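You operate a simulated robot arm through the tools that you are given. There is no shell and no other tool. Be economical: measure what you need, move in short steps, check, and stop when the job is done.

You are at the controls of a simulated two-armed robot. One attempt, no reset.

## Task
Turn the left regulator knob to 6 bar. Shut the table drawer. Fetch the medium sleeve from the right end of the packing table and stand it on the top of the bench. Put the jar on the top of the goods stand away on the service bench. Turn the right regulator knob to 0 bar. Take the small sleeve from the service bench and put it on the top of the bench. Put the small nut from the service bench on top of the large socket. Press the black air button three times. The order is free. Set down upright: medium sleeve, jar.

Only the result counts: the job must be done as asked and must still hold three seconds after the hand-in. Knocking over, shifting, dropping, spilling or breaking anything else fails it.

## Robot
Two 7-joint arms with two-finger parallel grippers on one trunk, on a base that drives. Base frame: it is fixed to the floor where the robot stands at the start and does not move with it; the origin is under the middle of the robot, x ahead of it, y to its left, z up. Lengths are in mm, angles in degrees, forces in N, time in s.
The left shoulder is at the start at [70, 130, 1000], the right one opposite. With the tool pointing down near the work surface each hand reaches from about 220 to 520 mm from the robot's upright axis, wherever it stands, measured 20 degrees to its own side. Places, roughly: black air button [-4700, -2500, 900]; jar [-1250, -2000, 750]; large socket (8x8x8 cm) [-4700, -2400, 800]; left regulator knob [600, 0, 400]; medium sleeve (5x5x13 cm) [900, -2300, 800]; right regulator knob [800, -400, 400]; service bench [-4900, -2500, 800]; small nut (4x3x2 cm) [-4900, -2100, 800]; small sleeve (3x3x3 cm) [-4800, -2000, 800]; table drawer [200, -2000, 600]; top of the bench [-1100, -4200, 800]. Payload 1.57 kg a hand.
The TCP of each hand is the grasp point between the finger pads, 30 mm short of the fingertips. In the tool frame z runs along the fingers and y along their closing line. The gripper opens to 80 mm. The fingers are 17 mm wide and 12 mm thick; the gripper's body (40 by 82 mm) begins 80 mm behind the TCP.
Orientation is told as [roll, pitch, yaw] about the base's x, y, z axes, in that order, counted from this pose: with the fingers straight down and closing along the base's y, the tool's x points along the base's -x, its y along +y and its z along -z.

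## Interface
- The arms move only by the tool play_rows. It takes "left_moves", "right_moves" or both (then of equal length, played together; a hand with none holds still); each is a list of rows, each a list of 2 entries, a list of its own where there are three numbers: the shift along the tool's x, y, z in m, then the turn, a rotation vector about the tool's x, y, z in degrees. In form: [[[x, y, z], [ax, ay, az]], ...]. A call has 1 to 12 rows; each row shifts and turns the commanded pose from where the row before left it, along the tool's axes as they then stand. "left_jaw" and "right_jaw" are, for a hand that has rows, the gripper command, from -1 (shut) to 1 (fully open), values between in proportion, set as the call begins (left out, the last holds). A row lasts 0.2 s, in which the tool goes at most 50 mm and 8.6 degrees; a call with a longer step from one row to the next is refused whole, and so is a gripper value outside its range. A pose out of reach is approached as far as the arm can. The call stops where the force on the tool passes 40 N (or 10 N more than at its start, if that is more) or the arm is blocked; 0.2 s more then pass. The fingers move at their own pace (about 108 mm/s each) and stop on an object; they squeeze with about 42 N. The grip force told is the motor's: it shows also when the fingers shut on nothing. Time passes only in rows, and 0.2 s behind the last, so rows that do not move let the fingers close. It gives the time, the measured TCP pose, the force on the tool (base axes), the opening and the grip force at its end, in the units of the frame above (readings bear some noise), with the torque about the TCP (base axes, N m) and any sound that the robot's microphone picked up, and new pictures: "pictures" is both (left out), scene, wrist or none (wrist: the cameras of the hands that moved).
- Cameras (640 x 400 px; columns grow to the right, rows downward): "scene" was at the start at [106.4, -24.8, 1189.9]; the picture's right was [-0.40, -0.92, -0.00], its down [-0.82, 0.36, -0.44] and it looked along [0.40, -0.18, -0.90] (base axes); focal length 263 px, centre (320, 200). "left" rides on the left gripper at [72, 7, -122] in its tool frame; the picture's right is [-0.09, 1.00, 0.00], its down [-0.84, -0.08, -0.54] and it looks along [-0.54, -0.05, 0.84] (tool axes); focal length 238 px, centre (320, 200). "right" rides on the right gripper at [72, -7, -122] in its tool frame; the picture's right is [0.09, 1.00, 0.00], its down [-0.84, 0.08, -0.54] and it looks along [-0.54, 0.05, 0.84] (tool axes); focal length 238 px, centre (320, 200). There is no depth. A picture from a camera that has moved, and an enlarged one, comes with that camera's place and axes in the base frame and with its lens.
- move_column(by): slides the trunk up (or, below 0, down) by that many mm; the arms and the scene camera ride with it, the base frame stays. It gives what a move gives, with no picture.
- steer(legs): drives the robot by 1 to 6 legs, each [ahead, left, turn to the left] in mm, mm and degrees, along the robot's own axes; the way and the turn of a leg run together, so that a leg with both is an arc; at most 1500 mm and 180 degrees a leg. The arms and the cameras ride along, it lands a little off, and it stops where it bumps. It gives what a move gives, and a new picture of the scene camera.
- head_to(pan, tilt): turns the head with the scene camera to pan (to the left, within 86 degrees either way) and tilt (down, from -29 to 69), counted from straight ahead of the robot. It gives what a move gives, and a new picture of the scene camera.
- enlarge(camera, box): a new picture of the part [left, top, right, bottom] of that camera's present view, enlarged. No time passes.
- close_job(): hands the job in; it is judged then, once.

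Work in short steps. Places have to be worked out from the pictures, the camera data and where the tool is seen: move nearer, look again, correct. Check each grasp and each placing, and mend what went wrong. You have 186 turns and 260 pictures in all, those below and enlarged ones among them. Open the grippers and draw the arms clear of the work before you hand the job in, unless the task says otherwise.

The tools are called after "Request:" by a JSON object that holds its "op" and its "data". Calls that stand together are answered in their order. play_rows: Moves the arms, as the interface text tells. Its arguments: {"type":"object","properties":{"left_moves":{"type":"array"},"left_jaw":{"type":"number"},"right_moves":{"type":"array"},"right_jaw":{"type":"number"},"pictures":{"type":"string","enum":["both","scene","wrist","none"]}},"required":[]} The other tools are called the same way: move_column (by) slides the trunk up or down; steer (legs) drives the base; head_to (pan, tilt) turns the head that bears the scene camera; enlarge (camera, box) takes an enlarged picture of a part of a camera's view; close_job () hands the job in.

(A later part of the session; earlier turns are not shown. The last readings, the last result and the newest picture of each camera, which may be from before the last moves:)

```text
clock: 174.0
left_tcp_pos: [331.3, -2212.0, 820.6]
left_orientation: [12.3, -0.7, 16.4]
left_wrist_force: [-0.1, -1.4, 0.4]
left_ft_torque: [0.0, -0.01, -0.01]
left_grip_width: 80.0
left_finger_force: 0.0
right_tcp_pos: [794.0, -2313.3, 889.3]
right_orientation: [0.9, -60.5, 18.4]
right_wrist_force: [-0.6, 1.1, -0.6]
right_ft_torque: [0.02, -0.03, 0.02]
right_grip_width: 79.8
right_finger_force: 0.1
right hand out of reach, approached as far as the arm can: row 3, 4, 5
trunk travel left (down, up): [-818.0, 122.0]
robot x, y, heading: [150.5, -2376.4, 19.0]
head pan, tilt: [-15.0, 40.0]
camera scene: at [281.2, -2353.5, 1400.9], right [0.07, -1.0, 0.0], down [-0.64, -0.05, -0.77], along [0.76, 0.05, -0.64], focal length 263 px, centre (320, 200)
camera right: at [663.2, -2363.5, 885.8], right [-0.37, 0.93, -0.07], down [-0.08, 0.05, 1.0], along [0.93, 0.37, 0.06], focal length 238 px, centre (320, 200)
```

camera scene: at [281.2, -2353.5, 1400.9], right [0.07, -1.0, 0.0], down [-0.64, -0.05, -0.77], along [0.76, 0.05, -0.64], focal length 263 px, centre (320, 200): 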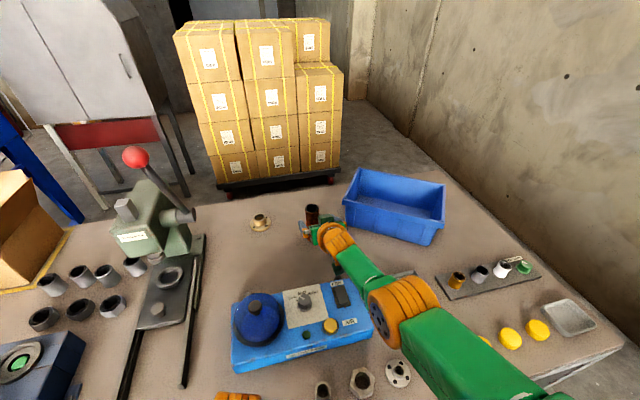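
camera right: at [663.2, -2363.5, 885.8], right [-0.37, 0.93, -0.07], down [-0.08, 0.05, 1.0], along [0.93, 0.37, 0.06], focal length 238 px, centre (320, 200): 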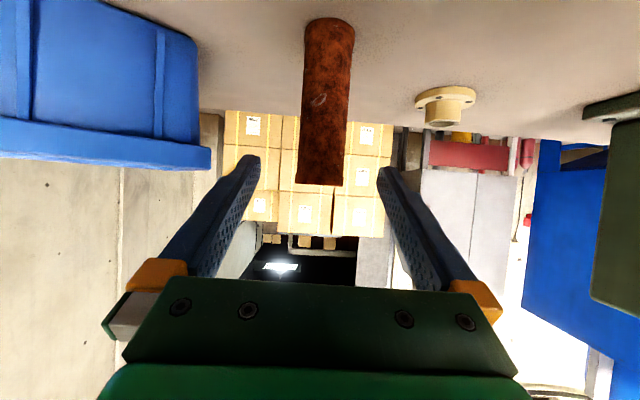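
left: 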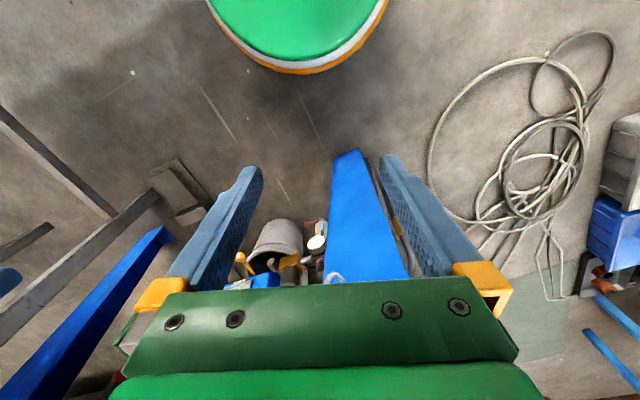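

The arm is ≈60 mm short, so I drive the base ahead 58 mm, letting the open jaws straddle the sleeve.

Request:
{"op": "steer", "data": {"legs": [[58, 0, 0]]}}

Request:
{"op": "enlarge", "data": {"camera": "right", "box": [0, 0, 640, 400]}}

```text
clock: 174.9
left_tcp_pos: [382.0, -2194.2, 822.6]
left_orientation: [12.1, -1.0, 16.5]
left_wrist_force: [-0.1, -0.6, -0.5]
left_ft_torque: [0.0, -0.06, -0.03]
left_grip_width: 80.2
left_finger_force: 0.1
right_tcp_pos: [845.5, -2294.9, 891.8]
right_orientation: [0.8, -60.6, 18.4]
right_wrist_force: [0.1, -0.7, 0.3]
right_ft_torque: [0.0, -0.03, -0.01]
right_grip_width: 80.0
right_finger_force: 0.2
trunk travel left (down, up): [-818.0, 122.0]
robot x, y, heading: [202.6, -2358.0, 19.0]
head pan, tilt: [-15.0, 40.0]
camera scene: at [329.8, -2336.7, 1401.5], right [0.07, -1.0, 0.0], down [-0.64, -0.04, -0.77], along [0.77, 0.06, -0.64], focal length 263 px, centre (320, 200)
```

scene: 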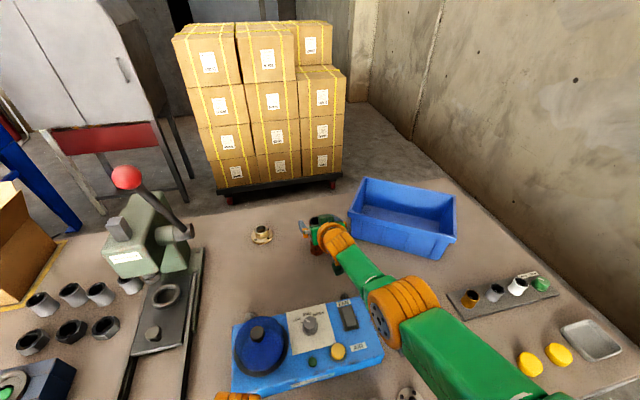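

```text
1.00 times, centred on (320, 200) of right (not enlarged: the box is as wide or as high as the picture)
camera zoom: at [713.8, -2346.0, 887.9], right [-0.37, 0.93, -0.07], down [-0.08, 0.05, 1.0], along [0.93, 0.37, 0.06], focal length 238 px, centre (320, 200)
```

zoom: 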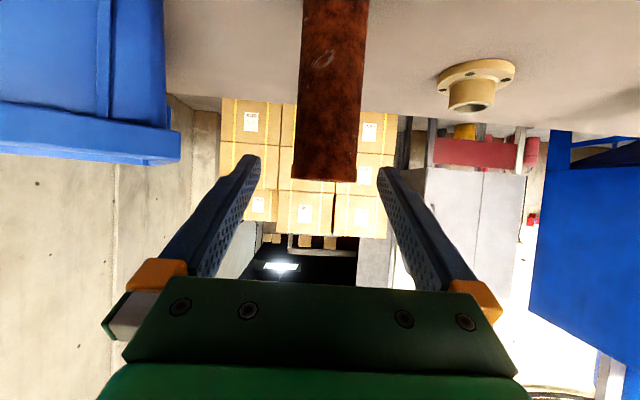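

The sleeve is between the jaws near its top. I check with a still row whether the command is settled before lowering.

Request:
{"op": "play_rows", "data": {"right_moves": [[[0, 0, 0], [0, 0, 0]]], "pictures": "none"}}

```text
clock: 175.3
left_tcp_pos: [383.4, -2191.5, 820.4]
left_orientation: [12.2, -0.7, 16.6]
left_wrist_force: [0.8, 0.3, 0.2]
left_ft_torque: [-0.01, -0.03, 0.01]
left_grip_width: 80.2
left_finger_force: 0.1
right_tcp_pos: [847.9, -2293.5, 888.8]
right_orientation: [0.9, -60.5, 18.5]
right_wrist_force: [0.6, -0.6, 1.2]
right_ft_torque: [0.03, 0.02, -0.01]
right_grip_width: 80.2
right_finger_force: 0.1
trunk travel left (down, up): [-818.0, 122.0]
robot x, y, heading: [205.3, -2355.2, 19.1]
head pan, tilt: [-15.0, 40.0]
```

Settled, but at the reach limit. I drive 35 mm more and then lower the hand while pulling it back equally.

Request:
{"op": "steer", "data": {"legs": [[35, 0, 0]]}}

Request:
{"op": "play_rows", "data": {"right_moves": [[[0.016, 0, -0.0275], [0, 0, 0]], [[0.015, 0, 0.0088], [0, 0, 0]], [[0.015, 0, 0.0088], [0, 0, 0]]], "pictures": "wrist"}}

```text
clock: 176.2
left_tcp_pos: [415.7, -2181.6, 821.6]
left_orientation: [12.3, -1.0, 16.5]
left_wrist_force: [0.4, -0.7, 0.7]
left_ft_torque: [0.0, -0.03, 0.01]
left_grip_width: 80.0
left_finger_force: 0.0
right_tcp_pos: [879.0, -2283.9, 892.5]
right_orientation: [0.8, -60.7, 18.5]
right_wrist_force: [0.6, 0.4, 0.1]
right_ft_torque: [0.0, -0.02, -0.02]
right_grip_width: 79.9
right_finger_force: 0.1
trunk travel left (down, up): [-818.0, 122.0]
robot x, y, heading: [238.5, -2346.6, 18.8]
head pan, tilt: [-15.0, 40.0]
camera scene: at [363.6, -2324.9, 1401.5], right [0.07, -1.0, 0.0], down [-0.64, -0.04, -0.77], along [0.77, 0.05, -0.64], focal length 263 px, centre (320, 200)
```

scene: 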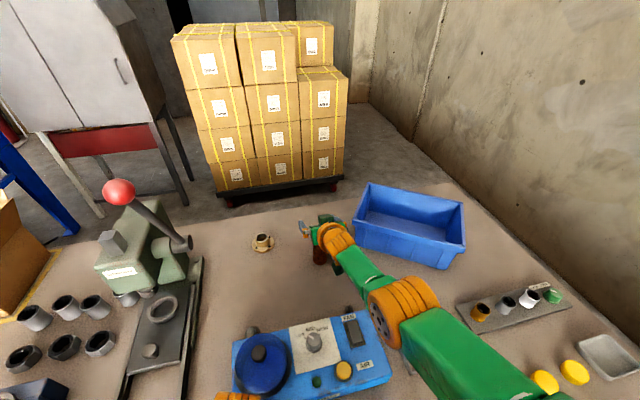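

```text
clock: 177.0
left_tcp_pos: [418.7, -2179.7, 821.3]
left_orientation: [12.2, -0.6, 16.5]
left_wrist_force: [0.6, 0.2, -0.2]
left_ft_torque: [0.0, 0.05, 0.0]
left_grip_width: 79.9
left_finger_force: 0.0
right_tcp_pos: [851.9, -2291.5, 853.3]
right_orientation: [0.8, -60.3, 18.5]
right_wrist_force: [-0.1, 0.1, -0.8]
right_ft_torque: [0.01, 0.01, 0.02]
right_grip_width: 79.8
right_finger_force: 0.0
trunk travel left (down, up): [-818.0, 122.0]
robot x, y, heading: [239.3, -2344.1, 19.0]
head pan, tilt: [-15.0, 40.0]
camera right: at [721.1, -2342.5, 849.9], right [-0.37, 0.93, -0.07], down [-0.08, 0.05, 1.0], along [0.93, 0.37, 0.05], focal length 238 px, centre (320, 200)
```

right: 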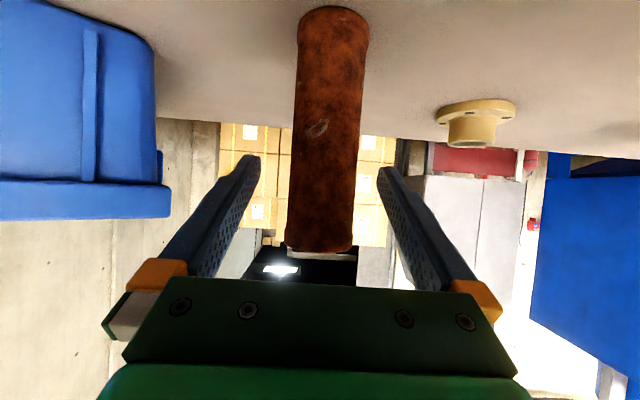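

Sleeve well centred at TCP height 853. I close and check grip width.

Request:
{"op": "play_rows", "data": {"right_moves": [[[0, 0, 0], [0, 0, 0]], [[0, 0, 0], [0, 0, 0]], [[0, 0, 0], [0, 0, 0]]], "right_jaw": -1, "pictures": "none"}}

Request:
{"op": "play_rows", "data": {"right_moves": [[[-0.026, 0, -0.015], [0, 0, 0]], [[-0.026, 0, -0.015], [0, 0, 0]], [[-0.026, 0, -0.015], [0, 0, 0]]], "pictures": "both"}}

```text
clock: 177.8
left_tcp_pos: [418.0, -2181.7, 820.2]
left_orientation: [12.2, -0.8, 16.5]
left_wrist_force: [0.4, 0.2, 0.5]
left_ft_torque: [0.0, 0.03, -0.02]
left_grip_width: 80.3
left_finger_force: 0.1
right_tcp_pos: [850.6, -2290.9, 855.1]
right_orientation: [0.7, -60.5, 18.4]
right_wrist_force: [-1.9, 0.2, 1.1]
right_ft_torque: [-0.11, 0.12, -0.04]
right_grip_width: 39.4
right_finger_force: 41.9
trunk travel left (down, up): [-818.0, 122.0]
robot x, y, heading: [240.6, -2345.7, 19.4]
head pan, tilt: [-15.0, 40.0]
```

```text
clock: 178.6
left_tcp_pos: [418.2, -2180.6, 819.5]
left_orientation: [12.2, -0.6, 16.4]
left_wrist_force: [0.4, -0.2, -0.2]
left_ft_torque: [-0.01, -0.05, 0.0]
left_grip_width: 80.3
left_finger_force: 0.1
right_tcp_pos: [851.9, -2291.9, 943.4]
right_orientation: [1.0, -60.3, 18.2]
right_wrist_force: [0.3, 0.7, -6.7]
right_ft_torque: [0.05, 0.04, 0.02]
right_grip_width: 38.6
right_finger_force: 41.7
trunk travel left (down, up): [-818.0, 122.0]
robot x, y, heading: [236.3, -2346.2, 19.2]
head pan, tilt: [-15.0, 40.0]
camera scene: at [371.0, -2323.1, 1400.6], right [0.07, -1.0, 0.0], down [-0.64, -0.05, -0.76], along [0.76, 0.05, -0.64], focal length 263 px, centre (320, 200)
camera right: at [720.5, -2344.1, 940.6], right [-0.37, 0.93, -0.07], down [-0.07, 0.05, 1.0], along [0.93, 0.37, 0.05], focal length 238 px, centre (320, 200)
```

scene: 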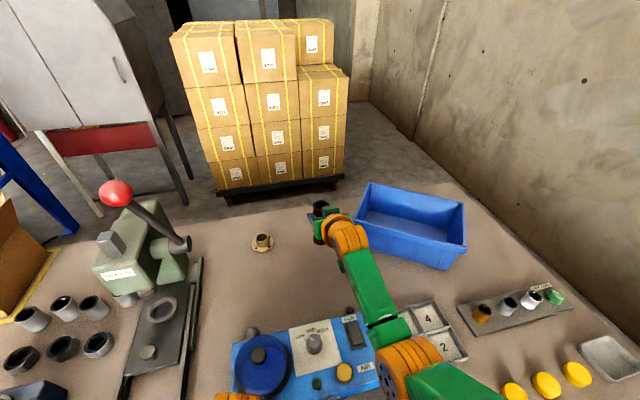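
right: 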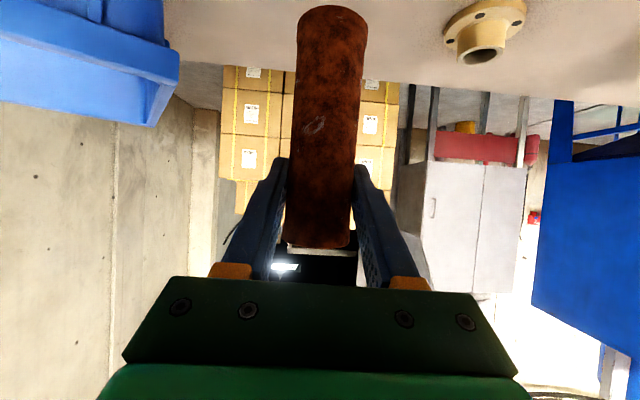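

Sleeve held (38.6 mm, ≈6 N). I raise the trunk 100 and back straight out.

Request:
{"op": "move_column", "data": {"by": 100}}

Request:
{"op": "steer", "data": {"legs": [[-500, 0, 0]]}}

```text
clock: 179.9
left_tcp_pos: [418.7, -2181.2, 919.7]
left_orientation: [12.2, -0.6, 16.4]
left_wrist_force: [0.0, -0.2, 0.7]
left_ft_torque: [0.02, 0.01, 0.04]
left_grip_width: 79.8
left_finger_force: 0.1
right_tcp_pos: [851.2, -2293.5, 1043.7]
right_orientation: [0.9, -60.3, 18.2]
right_wrist_force: [0.0, 0.1, -6.3]
right_ft_torque: [0.02, 0.01, -0.04]
right_grip_width: 38.8
right_finger_force: 42.2
trunk travel left (down, up): [-918.0, 22.0]
robot x, y, heading: [236.9, -2346.8, 19.0]
head pan, tilt: [-15.0, 40.0]
```

```text
clock: 182.9
left_tcp_pos: [-55.6, -2344.9, 920.6]
left_orientation: [12.3, -0.5, 16.9]
left_wrist_force: [-0.4, -0.4, 0.3]
left_ft_torque: [-0.01, -0.01, 0.01]
left_grip_width: 80.2
left_finger_force: 0.0
right_tcp_pos: [380.1, -2454.4, 1041.9]
right_orientation: [0.9, -60.2, 18.7]
right_wrist_force: [-0.1, 0.2, -5.8]
right_ft_torque: [-0.02, 0.05, 0.0]
right_grip_width: 38.9
right_finger_force: 42.5
trunk travel left (down, up): [-918.0, 22.0]
robot x, y, heading: [-237.2, -2514.3, 19.1]
head pan, tilt: [-15.0, 40.0]
camera scene: at [-101.6, -2487.3, 1500.4], right [0.08, -1.0, 0.0], down [-0.64, -0.05, -0.76], along [0.76, 0.06, -0.65], focal length 263 px, centre (320, 200)
```

scene: 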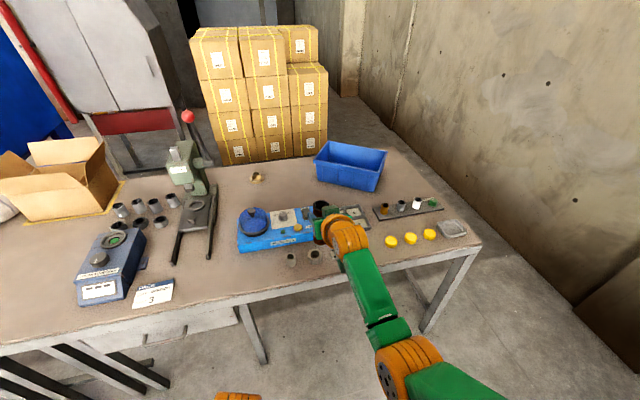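

I draw the arm in 150 mm, back off, and turn to face the bench (south).

Request:
{"op": "play_rows", "data": {"right_moves": [[[0.0187, 0, -0.0325], [0, 0, 0]], [[0.0187, 0, -0.0325], [0, 0, 0]], [[0.0187, 0, -0.0325], [0, 0, 0]], [[0.0187, 0, -0.0325], [0, 0, 0]]], "pictures": "none"}}

Request:
{"op": "steer", "data": {"legs": [[-200, 0, 0], [0, 0, -109]]}}

Request:
{"op": "head_to", "data": {"pan": -15, "tilt": 30}}

```text
clock: 183.9
left_tcp_pos: [-58.8, -2345.9, 920.7]
left_orientation: [12.0, -0.6, 16.9]
left_wrist_force: [0.0, -0.1, 0.1]
left_ft_torque: [-0.01, -0.02, -0.02]
left_grip_width: 79.9
left_finger_force: 0.1
right_tcp_pos: [233.6, -2504.7, 1046.2]
right_orientation: [0.9, -60.4, 18.7]
right_wrist_force: [-0.3, -0.4, -5.9]
right_ft_torque: [-0.04, 0.01, 0.0]
right_grip_width: 38.6
right_finger_force: 42.0
trunk travel left (down, up): [-918.0, 22.0]
robot x, y, heading: [-242.0, -2509.7, 19.4]
head pan, tilt: [-15.0, 40.0]
```

```text
clock: 190.1
left_tcp_pos: [-332.1, -2805.9, 920.2]
left_orientation: [12.3, -0.6, -93.1]
left_wrist_force: [0.2, 0.0, -0.3]
left_ft_torque: [-0.01, -0.01, 0.01]
left_grip_width: 80.0
left_finger_force: 0.1
right_tcp_pos: [-582.5, -3026.4, 1045.7]
right_orientation: [0.8, -60.4, -91.2]
right_wrist_force: [0.6, -0.1, -6.9]
right_ft_torque: [0.04, -0.02, 0.03]
right_grip_width: 38.8
right_finger_force: 41.9
trunk travel left (down, up): [-918.0, 22.0]
robot x, y, heading: [-428.1, -2578.9, -90.5]
head pan, tilt: [-15.0, 40.0]
camera scene: at [-452.4, -2712.5, 1500.7], right [-0.96, 0.27, 0.0], down [0.17, 0.62, -0.77], along [-0.2, -0.74, -0.64], focal length 263 px, centre (320, 200)
```

scene: 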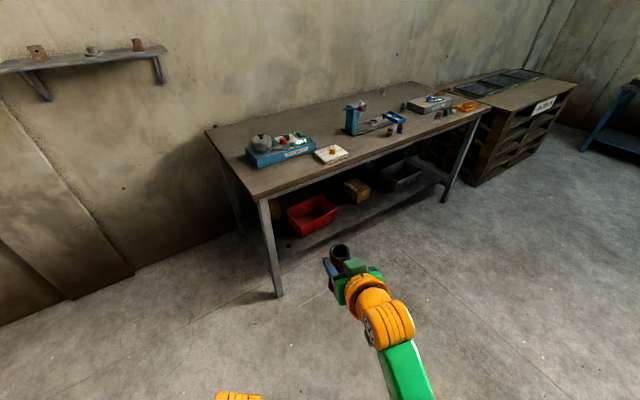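

```text
clock: 190.8
left_tcp_pos: [-333.7, -2804.0, 920.8]
left_orientation: [12.3, -0.6, -93.1]
left_wrist_force: [0.3, -0.1, -0.1]
left_ft_torque: [-0.02, 0.0, -0.03]
left_grip_width: 79.8
left_finger_force: 0.1
right_tcp_pos: [-581.3, -3027.2, 1046.2]
right_orientation: [0.9, -60.3, -91.2]
right_wrist_force: [-0.2, 0.3, -5.7]
right_ft_torque: [0.02, -0.01, 0.02]
right_grip_width: 38.6
right_finger_force: 42.3
trunk travel left (down, up): [-918.0, 22.0]
robot x, y, heading: [-427.6, -2579.1, -90.4]
head pan, tilt: [-15.0, 30.0]
camera scene: at [-454.1, -2717.7, 1516.0], right [-0.96, 0.27, 0.0], down [0.13, 0.48, -0.86], along [-0.23, -0.83, -0.5], focal length 263 px, centre (320, 200)
```

scene: 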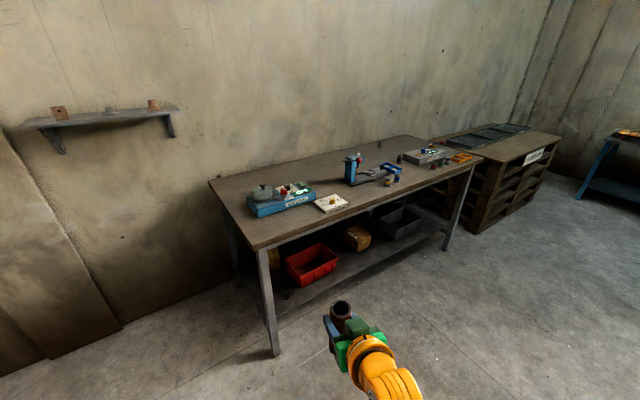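

The bench stands parallel to heading −71°; its front edge runs from (−432, −3596) to (−2072, −4151). A free spot is near (−1030, −3960), between white card and press. I drive up to it.

Request:
{"op": "steer", "data": {"legs": [[0, 0, 19.5], [0, -868, 0], [530, 0, 0]]}}

Request:
{"op": "head_to", "data": {"pan": -10, "tilt": 50}}

Request:
{"op": "enlarge", "data": {"camera": "right", "box": [0, 0, 640, 400]}}

```text
clock: 199.0
left_tcp_pos: [-896.4, -3527.4, 921.6]
left_orientation: [12.2, -0.7, -73.9]
left_wrist_force: [0.3, -0.6, 0.2]
left_ft_torque: [-0.01, 0.0, 0.0]
left_grip_width: 80.1
left_finger_force: 0.1
right_tcp_pos: [-1058.9, -3817.5, 1045.8]
right_orientation: [0.9, -60.4, -72.1]
right_wrist_force: [-0.4, 0.1, -6.3]
right_ft_torque: [0.05, 0.04, 0.02]
right_grip_width: 38.7
right_finger_force: 42.2
trunk travel left (down, up): [-918.0, 22.0]
robot x, y, heading: [-1058.1, -3343.4, -71.3]
head pan, tilt: [-15.0, 30.0]
camera scene: at [-1039.4, -3482.6, 1516.2], right [-1.0, -0.06, 0.0], down [-0.03, 0.5, -0.87], along [0.06, -0.86, -0.5], focal length 263 px, centre (320, 200)
```

scene: 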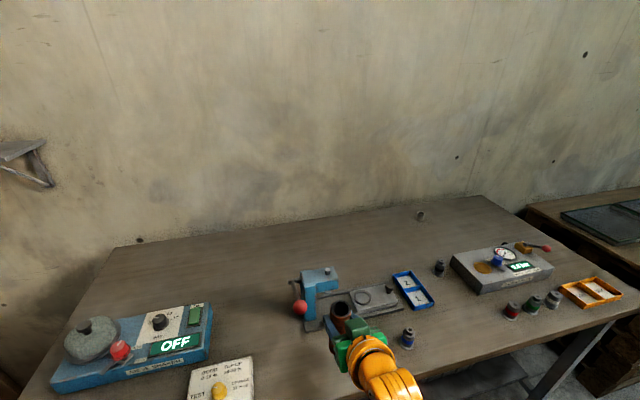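

```text
clock: 199.8
left_tcp_pos: [-895.4, -3527.8, 919.5]
left_orientation: [12.2, -0.6, -73.9]
left_wrist_force: [0.1, 1.1, -0.2]
left_ft_torque: [0.02, 0.02, -0.02]
left_grip_width: 80.0
left_finger_force: 0.2
right_tcp_pos: [-1058.2, -3818.4, 1045.5]
right_orientation: [0.9, -60.3, -72.2]
right_wrist_force: [-0.1, 1.2, -6.4]
right_ft_torque: [0.03, 0.01, 0.0]
right_grip_width: 38.5
right_finger_force: 41.8
trunk travel left (down, up): [-918.0, 22.0]
robot x, y, heading: [-1061.3, -3347.2, -71.3]
head pan, tilt: [-10.0, 50.0]
camera scene: at [-1032.8, -3470.7, 1486.5], right [-0.99, -0.15, 0.0], down [-0.12, 0.76, -0.64], along [0.1, -0.63, -0.77], focal length 263 px, centre (320, 200)
```

scene: 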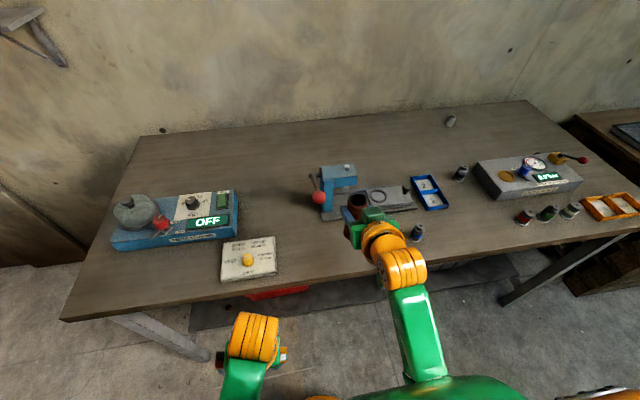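

```text
1.00 times, centred on (320, 200) of right (not enlarged: the box is as wide or as high as the picture)
camera zoom: at [-1110.1, -3685.2, 1041.5], right [0.93, 0.36, -0.07], down [0.05, 0.07, 1.0], along [0.37, -0.93, 0.05], focal length 238 px, centre (320, 200)
```

zoom: 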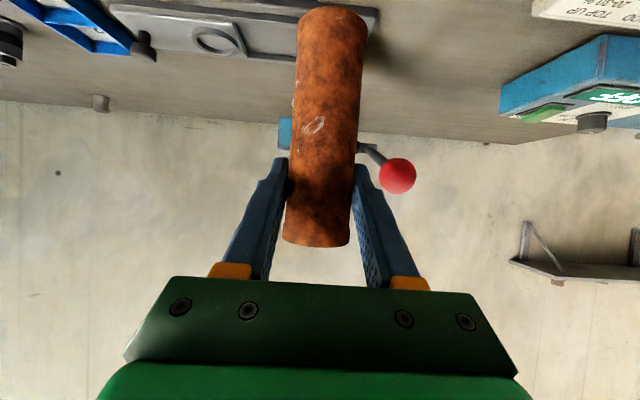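

Free spot chosen at ≈(−915, −3835), between card and press lever, ~125 mm inside the edge. I move the sleeve over it and lower 60 mm.

Request:
{"op": "play_rows", "data": {"right_moves": [[[-0.0075, 0.0328, 0.013], [0, 0, 0]], [[-0.0075, 0.0328, 0.013], [0, 0, 0]], [[-0.0075, 0.0328, 0.013], [0, 0, 0]], [[-0.0075, 0.0328, 0.013], [0, 0, 0]], [[0.026, 0, 0.015], [0, 0, 0]], [[0.026, 0, 0.015], [0, 0, 0]]], "pictures": "both"}}

```text
clock: 200.7
left_tcp_pos: [-897.3, -3524.1, 921.0]
left_orientation: [12.4, -0.8, -74.1]
left_wrist_force: [0.3, -0.9, -0.5]
left_ft_torque: [0.04, 0.07, 0.04]
left_grip_width: 80.1
left_finger_force: 0.0
right_tcp_pos: [-1007.2, -3844.2, 1015.4]
right_orientation: [-20.2, -57.3, -56.1]
right_wrist_force: [-33.2, 5.4, 0.3]
right_ft_torque: [-0.84, -0.04, -1.0]
right_grip_width: 38.3
right_finger_force: 43.0
trunk travel left (down, up): [-918.0, 22.0]
robot x, y, heading: [-1057.0, -3345.2, -71.5]
head pan, tilt: [-10.0, 50.0]
stopped in row 4 (right hand): the arm was blocked; the commanded pose is now the measured one
camera scene: at [-1036.1, -3465.8, 1486.7], right [-0.99, -0.15, 0.0], down [-0.11, 0.76, -0.64], along [0.1, -0.64, -0.77], focal length 263 px, centre (320, 200)
camera right: at [-1053.5, -3708.2, 1016.2], right [0.91, 0.32, -0.26], down [0.24, 0.11, 0.96], along [0.34, -0.94, 0.02], focal length 238 px, centre (320, 200)
```

scene: 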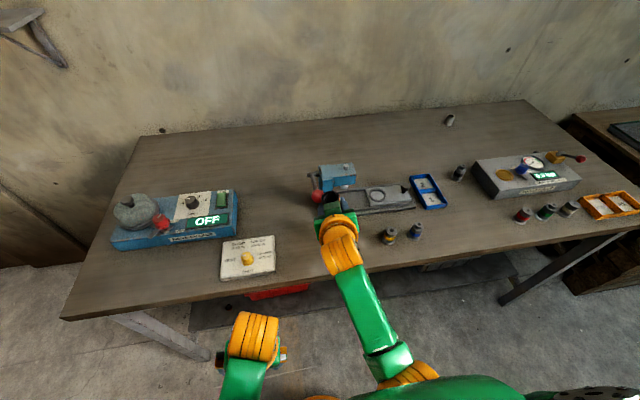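
right: 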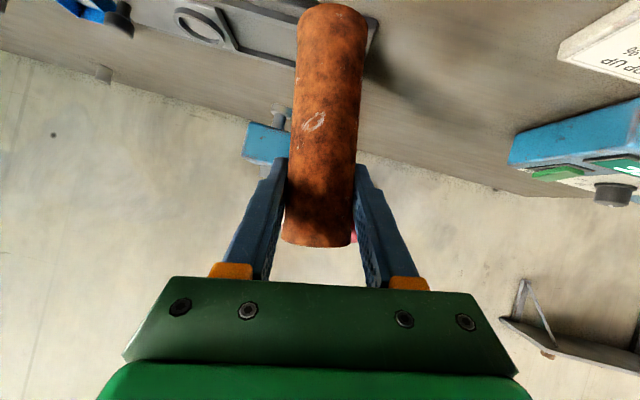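

The hand met the press's red lever ball, which stands higher than judged (~z 1010). I back off to the right at once and level the hand.

Request:
{"op": "play_rows", "data": {"right_moves": [[[0, -0.03, -0.01], [0, 0, 0]], [[0, -0.02, -0.03], [-7, 0, 0]], [[0, 0, -0.03], [-7, 0, 0]], [[0, 0, 0], [-6, 0, 0]]], "pictures": "both"}}

```text
clock: 201.7
left_tcp_pos: [-895.1, -3526.8, 919.5]
left_orientation: [12.3, -0.7, -73.8]
left_wrist_force: [0.0, -0.5, -0.1]
left_ft_torque: [-0.03, 0.0, 0.02]
left_grip_width: 79.8
left_finger_force: 0.1
right_tcp_pos: [-1060.5, -3801.9, 1060.6]
right_orientation: [0.2, -57.5, -55.7]
right_wrist_force: [-0.3, 0.4, -7.6]
right_ft_torque: [0.03, 0.0, -0.02]
right_grip_width: 38.9
right_finger_force: 41.5
trunk travel left (down, up): [-918.0, 22.0]
robot x, y, heading: [-1059.0, -3343.8, -71.3]
head pan, tilt: [-10.0, 50.0]
camera scene: at [-1032.5, -3469.6, 1486.5], right [-0.99, -0.15, 0.0], down [-0.12, 0.76, -0.64], along [0.1, -0.63, -0.77], focal length 263 px, centre (320, 200)
camera right: at [-1145.3, -3687.5, 1064.0], right [0.79, 0.6, -0.08], down [0.06, 0.05, 1.0], along [0.61, -0.8, 0.0], focal length 238 px, centre (320, 200)
```

scene: 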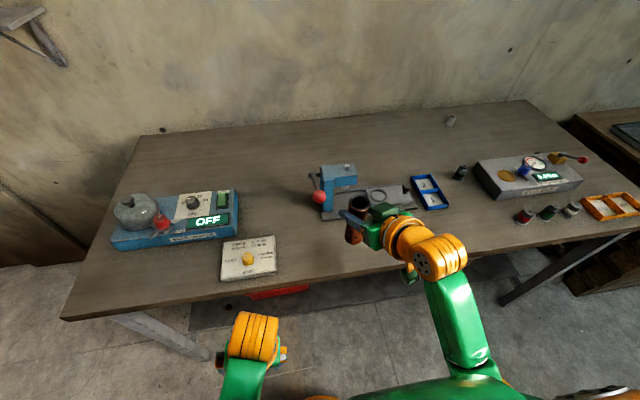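
right: 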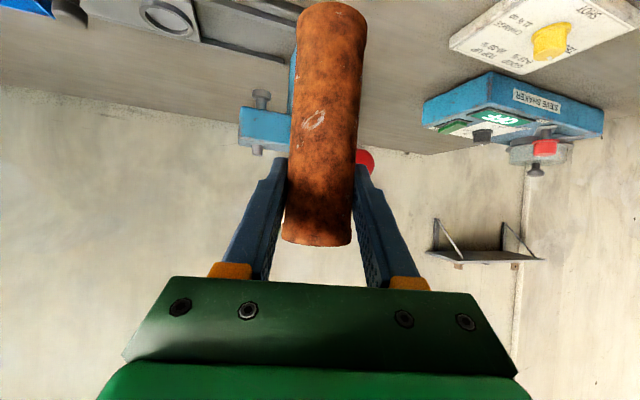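

The lever ball is at ≈(−970, −3847, 1027) and unmoved in view; that spot is too near it. A better free area is right of the small bottles, near (−1385, −3970). I slide the base 360 mm right, hand high, and realign the yaw.

Request:
{"op": "steer", "data": {"legs": [[0, -360, 0]]}}

Request:
{"op": "play_rows", "data": {"right_moves": [[[0, 0, 0], [6.9, 0, 4]], [[0, 0, 0], [6.9, 0, 4]]], "pictures": "both"}}

```text
clock: 204.0
left_tcp_pos: [-1231.1, -3638.4, 920.3]
left_orientation: [12.2, -0.6, -73.8]
left_wrist_force: [-0.3, -0.6, -0.6]
left_ft_torque: [-0.01, 0.02, 0.02]
left_grip_width: 80.4
left_finger_force: 0.1
right_tcp_pos: [-1394.0, -3915.5, 1059.3]
right_orientation: [0.0, -57.6, -55.6]
right_wrist_force: [0.7, 0.0, -6.5]
right_ft_torque: [0.02, 0.05, -0.01]
right_grip_width: 38.6
right_finger_force: 41.9
trunk travel left (down, up): [-918.0, 22.0]
robot x, y, heading: [-1396.8, -3456.8, -71.3]
head pan, tilt: [-10.0, 50.0]
camera scene: at [-1367.0, -3582.1, 1486.6], right [-0.99, -0.15, 0.0], down [-0.12, 0.76, -0.64], along [0.1, -0.63, -0.77], focal length 263 px, centre (320, 200)
```

scene: 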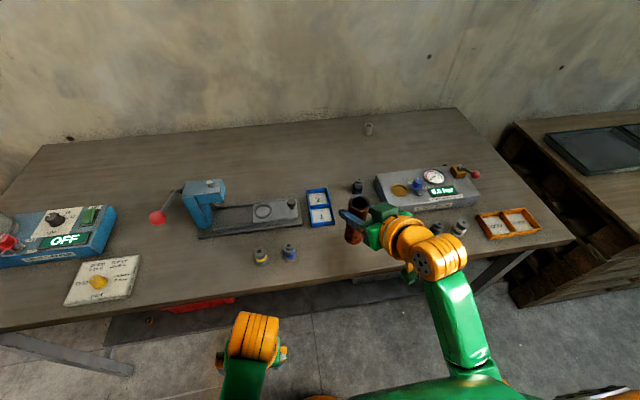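

```text
clock: 204.6
left_tcp_pos: [-1231.0, -3640.3, 920.4]
left_orientation: [12.2, -0.6, -73.8]
left_wrist_force: [-0.1, -0.5, -0.4]
left_ft_torque: [-0.03, -0.02, 0.02]
left_grip_width: 79.8
left_finger_force: 0.1
right_tcp_pos: [-1395.5, -3915.4, 1060.7]
right_orientation: [-1.1, -57.5, -70.6]
right_wrist_force: [0.3, -0.2, -5.8]
right_ft_torque: [0.04, 0.03, 0.03]
right_grip_width: 38.6
right_finger_force: 42.4
trunk travel left (down, up): [-918.0, 22.0]
robot x, y, heading: [-1396.7, -3459.5, -71.1]
head pan, tilt: [-10.0, 50.0]
camera scene: at [-1367.1, -3582.1, 1486.6], right [-0.99, -0.15, 0.0], down [-0.12, 0.76, -0.64], along [0.1, -0.63, -0.77], focal length 263 px, centre (320, 200)
camera right: at [-1445.3, -3781.4, 1064.3], right [0.93, 0.36, -0.09], down [0.08, 0.04, 1.0], along [0.36, -0.93, 0.0], focal length 238 px, centre (320, 200)
```

scene: 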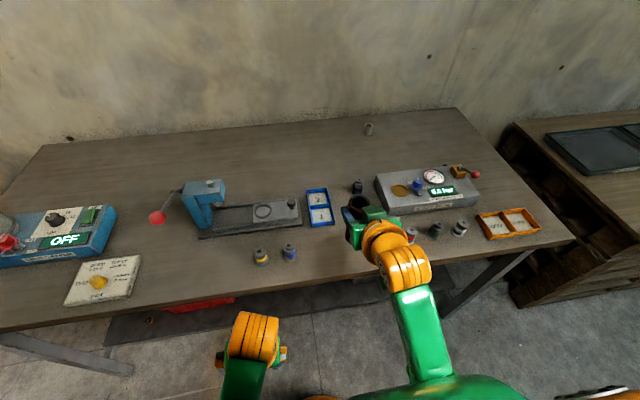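
right: 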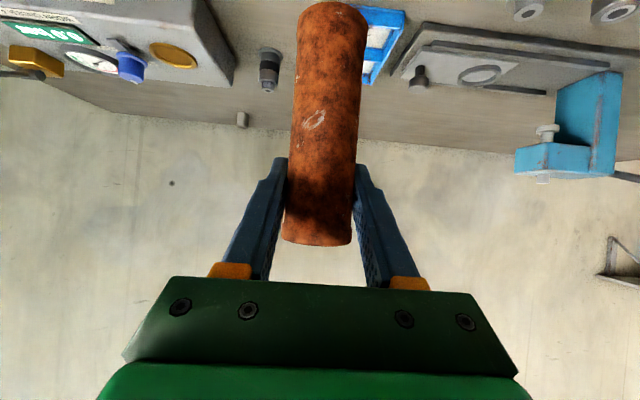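

Bench top ≈850. I move 55 mm in and 24 mm right, then lower to ≈10 mm above the bench.

Request:
{"op": "play_rows", "data": {"right_moves": [[[-0.0148, -0.012, 0.0232], [0, 0, 0]], [[-0.0148, -0.012, 0.0232], [0, 0, 0]], [[0.028, 0, 0.018], [0, 0, 0]], [[0.028, 0, 0.018], [0, 0, 0]], [[0.022, 0, 0.014], [0, 0, 0]]], "pictures": "both"}}

```text
clock: 205.8
left_tcp_pos: [-1231.8, -3641.6, 921.1]
left_orientation: [12.3, -0.6, -73.8]
left_wrist_force: [-0.3, -0.6, -0.5]
left_ft_torque: [0.03, 0.0, 0.01]
left_grip_width: 80.1
left_finger_force: 0.1
right_tcp_pos: [-1403.0, -3976.5, 966.1]
right_orientation: [-0.9, -57.5, -70.6]
right_wrist_force: [-0.4, 0.0, -7.1]
right_ft_torque: [0.03, 0.0, -0.01]
right_grip_width: 38.6
right_finger_force: 42.4
trunk travel left (down, up): [-918.0, 22.0]
robot x, y, heading: [-1396.6, -3458.6, -71.4]
head pan, tilt: [-10.0, 50.0]
camera scene: at [-1369.4, -3584.6, 1486.4], right [-0.99, -0.15, 0.0], down [-0.12, 0.76, -0.64], along [0.1, -0.63, -0.77], focal length 263 px, centre (320, 200)
camera right: at [-1454.0, -3843.6, 969.4], right [0.93, 0.36, -0.09], down [0.08, 0.04, 1.0], along [0.37, -0.93, 0.0], focal length 238 px, centre (320, 200)
```

scene: 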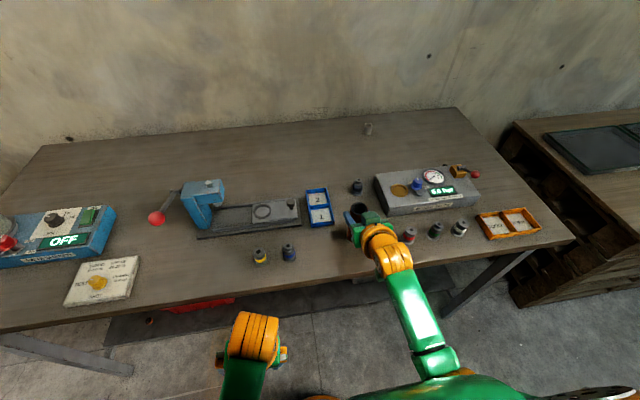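
right: 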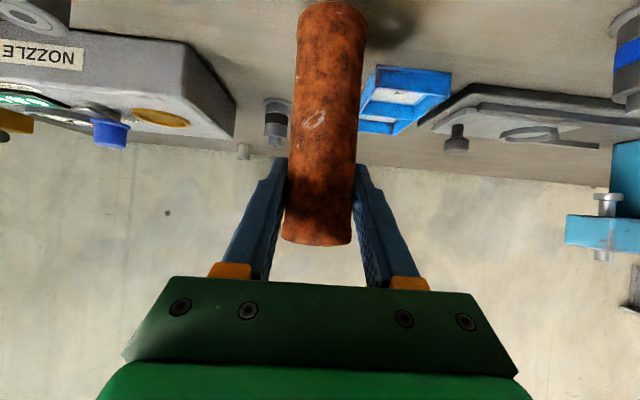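

I first restore the grasp attitude (pitch −60.3°) so the sleeve is vertical, then lower gently.

Request:
{"op": "play_rows", "data": {"right_moves": [[[0, 0, 0], [-1.8, -2.8, 0]], [[0.0087, 0, 0.005], [0, 0, 0]]], "pictures": "wrist"}}

```text
clock: 206.4
left_tcp_pos: [-1232.6, -3640.8, 919.8]
left_orientation: [12.2, -0.5, -73.8]
left_wrist_force: [0.0, 0.1, -0.4]
left_ft_torque: [0.01, 0.02, 0.0]
left_grip_width: 79.9
left_finger_force: 0.1
right_tcp_pos: [-1402.6, -3978.5, 957.8]
right_orientation: [0.8, -60.4, -70.6]
right_wrist_force: [0.0, -1.2, -6.2]
right_ft_torque: [0.03, 0.02, -0.01]
right_grip_width: 38.7
right_finger_force: 42.5
trunk travel left (down, up): [-918.0, 22.0]
robot x, y, heading: [-1400.8, -3457.2, -71.0]
head pan, tilt: [-10.0, 50.0]
camera right: at [-1457.4, -3844.9, 953.9], right [0.92, 0.39, -0.07], down [0.05, 0.08, 1.0], along [0.39, -0.92, 0.05], focal length 238 px, centre (320, 200)
```

right: 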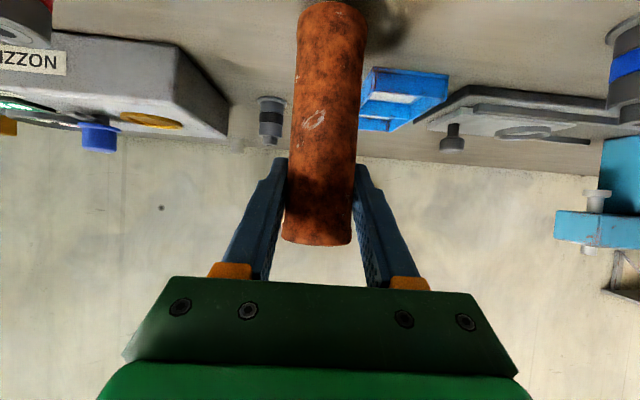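

Still no contact. Lower in 3 mm steps, total 12 mm, watching force.

Request:
{"op": "play_rows", "data": {"right_moves": [[[0.0026, 0, 0.0015], [0, 0, 0]], [[0.0026, 0, 0.0015], [0, 0, 0]], [[0.0026, 0, 0.0015], [0, 0, 0]], [[0.0026, 0, 0.0015], [0, 0, 0]]], "pictures": "wrist"}}

```text
clock: 207.4
left_tcp_pos: [-1232.5, -3639.2, 921.6]
left_orientation: [12.3, -0.7, -73.8]
left_wrist_force: [-0.1, 0.5, -0.5]
left_ft_torque: [-0.03, 0.0, -0.01]
left_grip_width: 80.0
left_finger_force: 0.1
right_tcp_pos: [-1402.5, -3976.2, 947.1]
right_orientation: [0.8, -60.6, -70.6]
right_wrist_force: [-0.1, -1.1, 1.3]
right_ft_torque: [-0.02, 0.13, 0.01]
right_grip_width: 38.7
right_finger_force: 42.0
trunk travel left (down, up): [-918.0, 22.0]
robot x, y, heading: [-1395.3, -3460.8, -71.1]
head pan, tilt: [-10.0, 50.0]
camera right: at [-1456.7, -3843.3, 943.5], right [0.92, 0.39, -0.07], down [0.05, 0.08, 1.0], along [0.39, -0.92, 0.06], focal length 238 px, centre (320, 200)
```

right: 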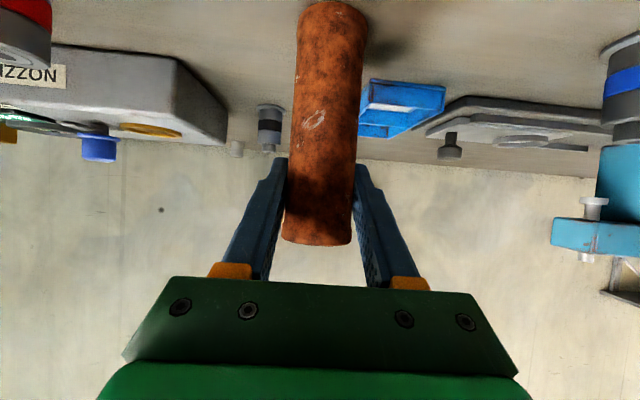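

Force went from −6.2 to +1.3 N: the sleeve stands on the bench (top ≈849). I open the jaws and back off along the finger axis.

Request:
{"op": "play_rows", "data": {"right_moves": [[[0, 0, 0], [0, 0, 0]], [[0, 0, 0], [0, 0, 0]]], "right_jaw": 1, "pictures": "wrist"}}

```text
clock: 208.0
left_tcp_pos: [-1231.6, -3640.0, 921.2]
left_orientation: [12.3, -0.7, -73.8]
left_wrist_force: [-0.5, -0.9, 0.2]
left_ft_torque: [-0.02, 0.0, 0.02]
left_grip_width: 80.1
left_finger_force: 0.0
right_tcp_pos: [-1403.0, -3974.2, 947.7]
right_orientation: [0.8, -60.4, -70.6]
right_wrist_force: [-0.4, 0.1, -0.1]
right_ft_torque: [0.02, 0.04, -0.02]
right_grip_width: 80.1
right_finger_force: 0.1
trunk travel left (down, up): [-918.0, 22.0]
robot x, y, heading: [-1397.0, -3457.0, -71.4]
head pan, tilt: [-10.0, 50.0]
camera right: at [-1456.6, -3842.6, 943.2], right [0.92, 0.39, -0.07], down [0.05, 0.08, 1.0], along [0.39, -0.92, 0.06], focal length 238 px, centre (320, 200)
```

right: 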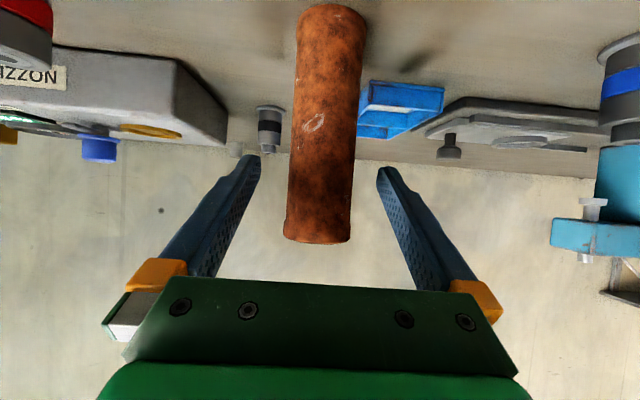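

It stands upright. Back off 160 mm along the finger axis.

Request:
{"op": "play_rows", "data": {"right_moves": [[[0, 0, -0.04], [0, 0, 0]], [[0, 0, -0.04], [0, 0, 0]], [[0, 0, -0.04], [0, 0, 0]], [[0, 0, -0.04], [0, 0, 0]]], "pictures": "scene"}}

```text
clock: 209.0
left_tcp_pos: [-1231.8, -3639.0, 921.0]
left_orientation: [12.3, -0.7, -73.7]
left_wrist_force: [-0.1, 0.1, -0.7]
left_ft_torque: [0.0, -0.03, 0.01]
left_grip_width: 80.0
left_finger_force: 0.0
right_tcp_pos: [-1451.2, -3842.0, 1026.6]
right_orientation: [0.7, -60.6, -70.4]
right_wrist_force: [-0.1, 0.1, 1.0]
right_ft_torque: [-0.01, -0.03, 0.03]
right_grip_width: 80.0
right_finger_force: 0.1
trunk travel left (down, up): [-918.0, 22.0]
robot x, y, heading: [-1400.5, -3460.4, -71.3]
head pan, tilt: [-10.0, 50.0]
camera scene: at [-1370.4, -3578.9, 1486.9], right [-0.99, -0.15, 0.0], down [-0.12, 0.76, -0.64], along [0.1, -0.64, -0.77], focal length 263 px, centre (320, 200)
```

scene: 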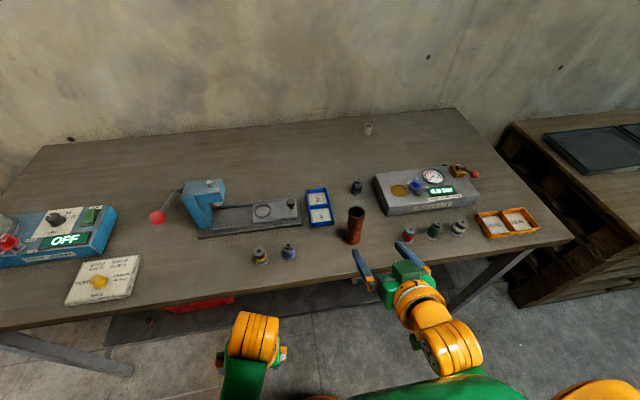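

Medium sleeve placed. Next the jar: it stands ≈(−1263, −2119) on the goods stand, ~100 mm in from its east edge, which faces heading −161°. I drive around to the east side.

Request:
{"op": "steer", "data": {"legs": [[-300, 0, 0], [0, 1000, 0], [0, 0, -90], [-150, -772, 0]]}}

Request:
{"op": "head_to", "data": {"pan": -10, "tilt": 45}}

```text
clock: 223.6
left_tcp_pos: [-844.6, -2225.1, 920.6]
left_orientation: [12.2, -0.7, -163.9]
left_wrist_force: [0.1, 0.2, 0.2]
left_ft_torque: [0.0, -0.02, 0.0]
left_grip_width: 80.1
left_finger_force: 0.1
right_tcp_pos: [-1048.8, -2006.3, 1024.6]
right_orientation: [0.7, -60.6, -160.7]
right_wrist_force: [0.5, -0.6, -0.1]
right_ft_torque: [0.0, -0.03, -0.02]
right_grip_width: 80.3
right_finger_force: 0.0
trunk travel left (down, up): [-918.0, 22.0]
robot x, y, heading: [-661.3, -2058.4, -161.7]
head pan, tilt: [-10.0, 50.0]
camera scene: at [-786.6, -2087.5, 1486.7], right [-0.15, 0.99, 0.0], down [0.76, 0.11, -0.64], along [-0.64, -0.1, -0.77], focal length 263 px, centre (320, 200)
```

scene: 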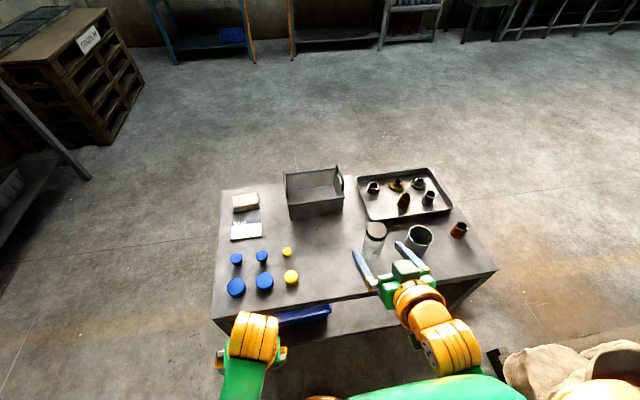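

```text
clock: 224.2
left_tcp_pos: [-844.1, -2223.3, 920.3]
left_orientation: [12.3, -0.7, -163.9]
left_wrist_force: [0.3, 0.2, -0.2]
left_ft_torque: [0.01, 0.03, -0.04]
left_grip_width: 80.0
left_finger_force: 0.0
right_tcp_pos: [-1048.7, -2005.1, 1025.6]
right_orientation: [0.9, -60.5, -160.8]
right_wrist_force: [0.2, 0.2, 0.0]
right_ft_torque: [0.01, -0.01, 0.01]
right_grip_width: 80.2
right_finger_force: 0.1
trunk travel left (down, up): [-918.0, 22.0]
robot x, y, heading: [-662.5, -2063.2, -161.7]
head pan, tilt: [-10.0, 45.0]
camera scene: at [-790.9, -2087.1, 1493.6], right [-0.15, 0.99, 0.0], down [0.7, 0.11, -0.71], along [-0.7, -0.1, -0.71], focal length 263 px, centre (320, 200)
```

scene: 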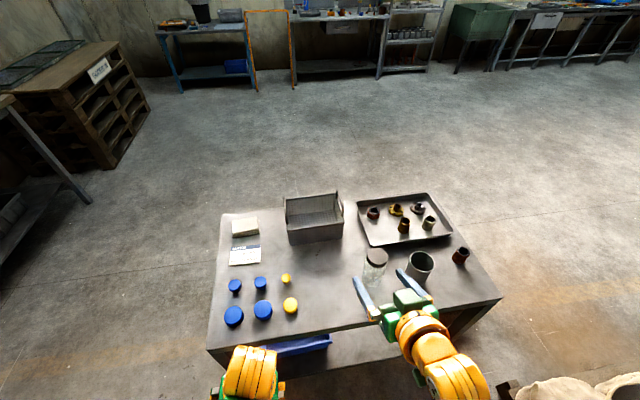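

Request:
{"op": "enlarge", "data": {"camera": "scene", "box": [330, 220, 490, 320]}}

Request:
{"op": "enlarge", "data": {"camera": "right", "box": [0, 0, 640, 400]}}

```text
4.00 times, centred on (410, 270) of scene
camera zoom: at [-790.9, -2087.1, 1493.6], right [-0.15, 0.99, 0.0], down [0.7, 0.11, -0.71], along [-0.7, -0.1, -0.71], focal length 1051 px, centre (-40, -80)
```

zoom: 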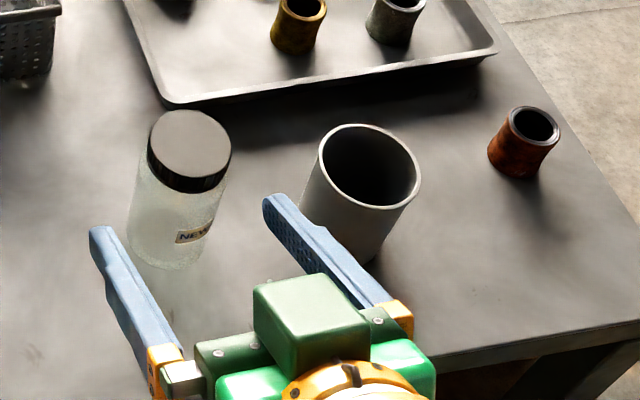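

```text
1.00 times, centred on (320, 200) of right (not enlarged: the box is as wide or as high as the picture)
camera zoom: at [-917.3, -1949.0, 1021.3], right [0.38, -0.92, -0.07], down [0.08, -0.05, 1.0], along [-0.92, -0.39, 0.06], focal length 238 px, centre (320, 200)
```

zoom: 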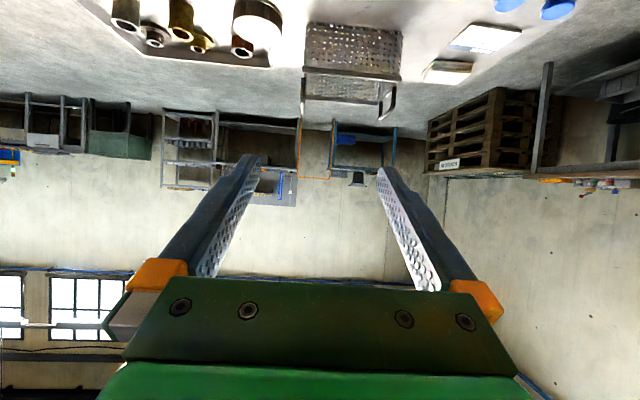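

The jar is the glass one with the dark lid (label "NEW…"), ≈(−1227, −1979), stand top ≈695, lid top ≈850. I lower the trunk 165 and bring the hand in line behind it.

Request:
{"op": "move_column", "data": {"by": -165}}

Request:
{"op": "play_rows", "data": {"right_moves": [[[0, -0.04, 0], [0, 0, 0]], [[0, -0.039, 0], [0, 0, 0]]], "pictures": "wrist"}}

```text
clock: 226.1
left_tcp_pos: [-843.4, -2223.5, 754.8]
left_orientation: [12.3, -0.7, -164.0]
left_wrist_force: [-0.6, -0.3, 0.0]
left_ft_torque: [0.01, 0.04, 0.01]
left_grip_width: 80.2
left_finger_force: 0.0
right_tcp_pos: [-1048.5, -2005.0, 859.4]
right_orientation: [0.8, -60.5, -160.8]
right_wrist_force: [-0.5, -0.5, 0.9]
right_ft_torque: [-0.01, -0.03, -0.01]
right_grip_width: 79.9
right_finger_force: 0.1
trunk travel left (down, up): [-753.0, 187.0]
robot x, y, heading: [-664.5, -2060.4, -161.7]
head pan, tilt: [-10.0, 45.0]
```

```text
clock: 226.7
left_tcp_pos: [-843.9, -2222.3, 755.8]
left_orientation: [12.3, -0.6, -164.1]
left_wrist_force: [-1.1, -0.2, -0.2]
left_ft_torque: [0.01, 0.0, -0.03]
left_grip_width: 79.7
left_finger_force: 0.1
right_tcp_pos: [-1074.5, -1931.5, 860.1]
right_orientation: [1.1, -60.5, -161.1]
right_wrist_force: [0.9, 0.1, 0.9]
right_ft_torque: [-0.04, 0.0, 0.01]
right_grip_width: 80.0
right_finger_force: 0.1
trunk travel left (down, up): [-753.0, 187.0]
robot x, y, heading: [-659.0, -2059.1, -161.6]
head pan, tilt: [-10.0, 45.0]
camera right: at [-944.1, -1875.6, 856.2], right [0.38, -0.92, -0.07], down [0.08, -0.04, 1.0], along [-0.92, -0.39, 0.06], focal length 238 px, centre (320, 200)
```

right: 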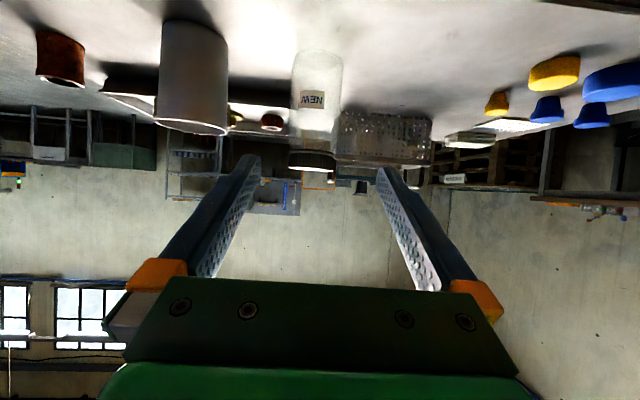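

Two views agree: jar base (−1222, −1979, 704), top 837, ≈60 mm wide. I approach along the finger axis, stopping 60 mm short to check centring.

Request:
{"op": "play_rows", "data": {"right_moves": [[[-0.0037, -0.003, 0.0289], [0, 0, 0]], [[0, 0, 0.03], [0, 0, 0]], [[0, 0, 0.03], [0, 0, 0]], [[0, 0, 0.028], [0, 0, 0]]], "pictures": "wrist"}}

```text
clock: 227.7
left_tcp_pos: [-845.6, -2224.0, 754.9]
left_orientation: [12.4, -0.7, -164.0]
left_wrist_force: [-0.1, 0.8, -0.4]
left_ft_torque: [0.0, -0.02, -0.01]
left_grip_width: 79.9
left_finger_force: 0.0
right_tcp_pos: [-1173.4, -1965.1, 804.5]
right_orientation: [0.7, -60.4, -160.7]
right_wrist_force: [0.2, -0.2, -0.5]
right_ft_torque: [0.02, 0.0, -0.01]
right_grip_width: 79.8
right_finger_force: 0.0
trunk travel left (down, up): [-753.0, 187.0]
robot x, y, heading: [-661.6, -2058.8, -161.6]
head pan, tilt: [-10.0, 45.0]
camera right: at [-1042.3, -1908.8, 801.1], right [0.38, -0.92, -0.07], down [0.08, -0.05, 1.0], along [-0.92, -0.39, 0.05], focal length 238 px, centre (320, 200)
```

right: 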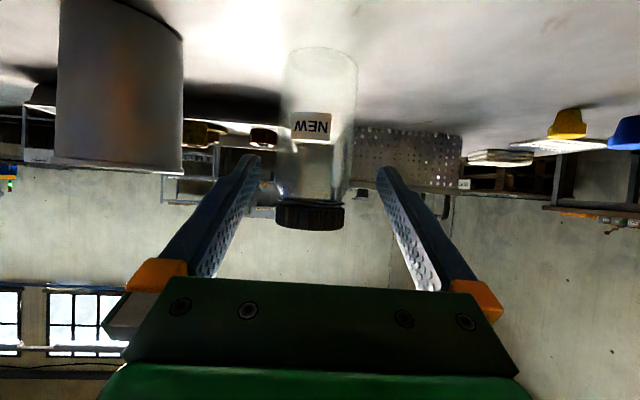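

Jar is 4 mm to one side. I correct and go the last 58 mm, then close.

Request:
{"op": "play_rows", "data": {"right_moves": [[[0, -0.004, 0.019], [0, 0, 0]], [[0, 0, 0.019], [0, 0, 0]], [[0, 0, 0.019], [0, 0, 0]]], "pictures": "wrist"}}

```text
clock: 228.5
left_tcp_pos: [-844.0, -2223.8, 755.1]
left_orientation: [12.3, -0.7, -164.1]
left_wrist_force: [0.4, 0.5, 0.5]
left_ft_torque: [0.03, 0.03, 0.0]
left_grip_width: 80.1
left_finger_force: 0.1
right_tcp_pos: [-1222.3, -1978.4, 777.4]
right_orientation: [0.8, -60.5, -160.9]
right_wrist_force: [-0.2, -0.1, 1.0]
right_ft_torque: [0.02, -0.01, 0.01]
right_grip_width: 80.2
right_finger_force: 0.1
trunk travel left (down, up): [-753.0, 187.0]
robot x, y, heading: [-660.7, -2062.8, -161.5]
head pan, tilt: [-10.0, 45.0]
camera right: at [-1091.6, -1921.8, 774.0], right [0.38, -0.92, -0.07], down [0.08, -0.05, 1.0], along [-0.92, -0.39, 0.06], focal length 238 px, centre (320, 200)
```

right: 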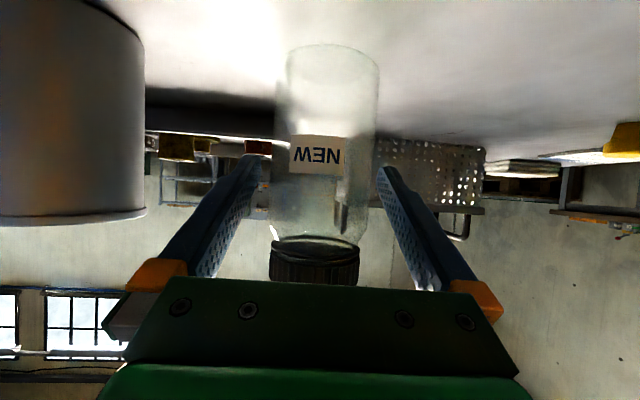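

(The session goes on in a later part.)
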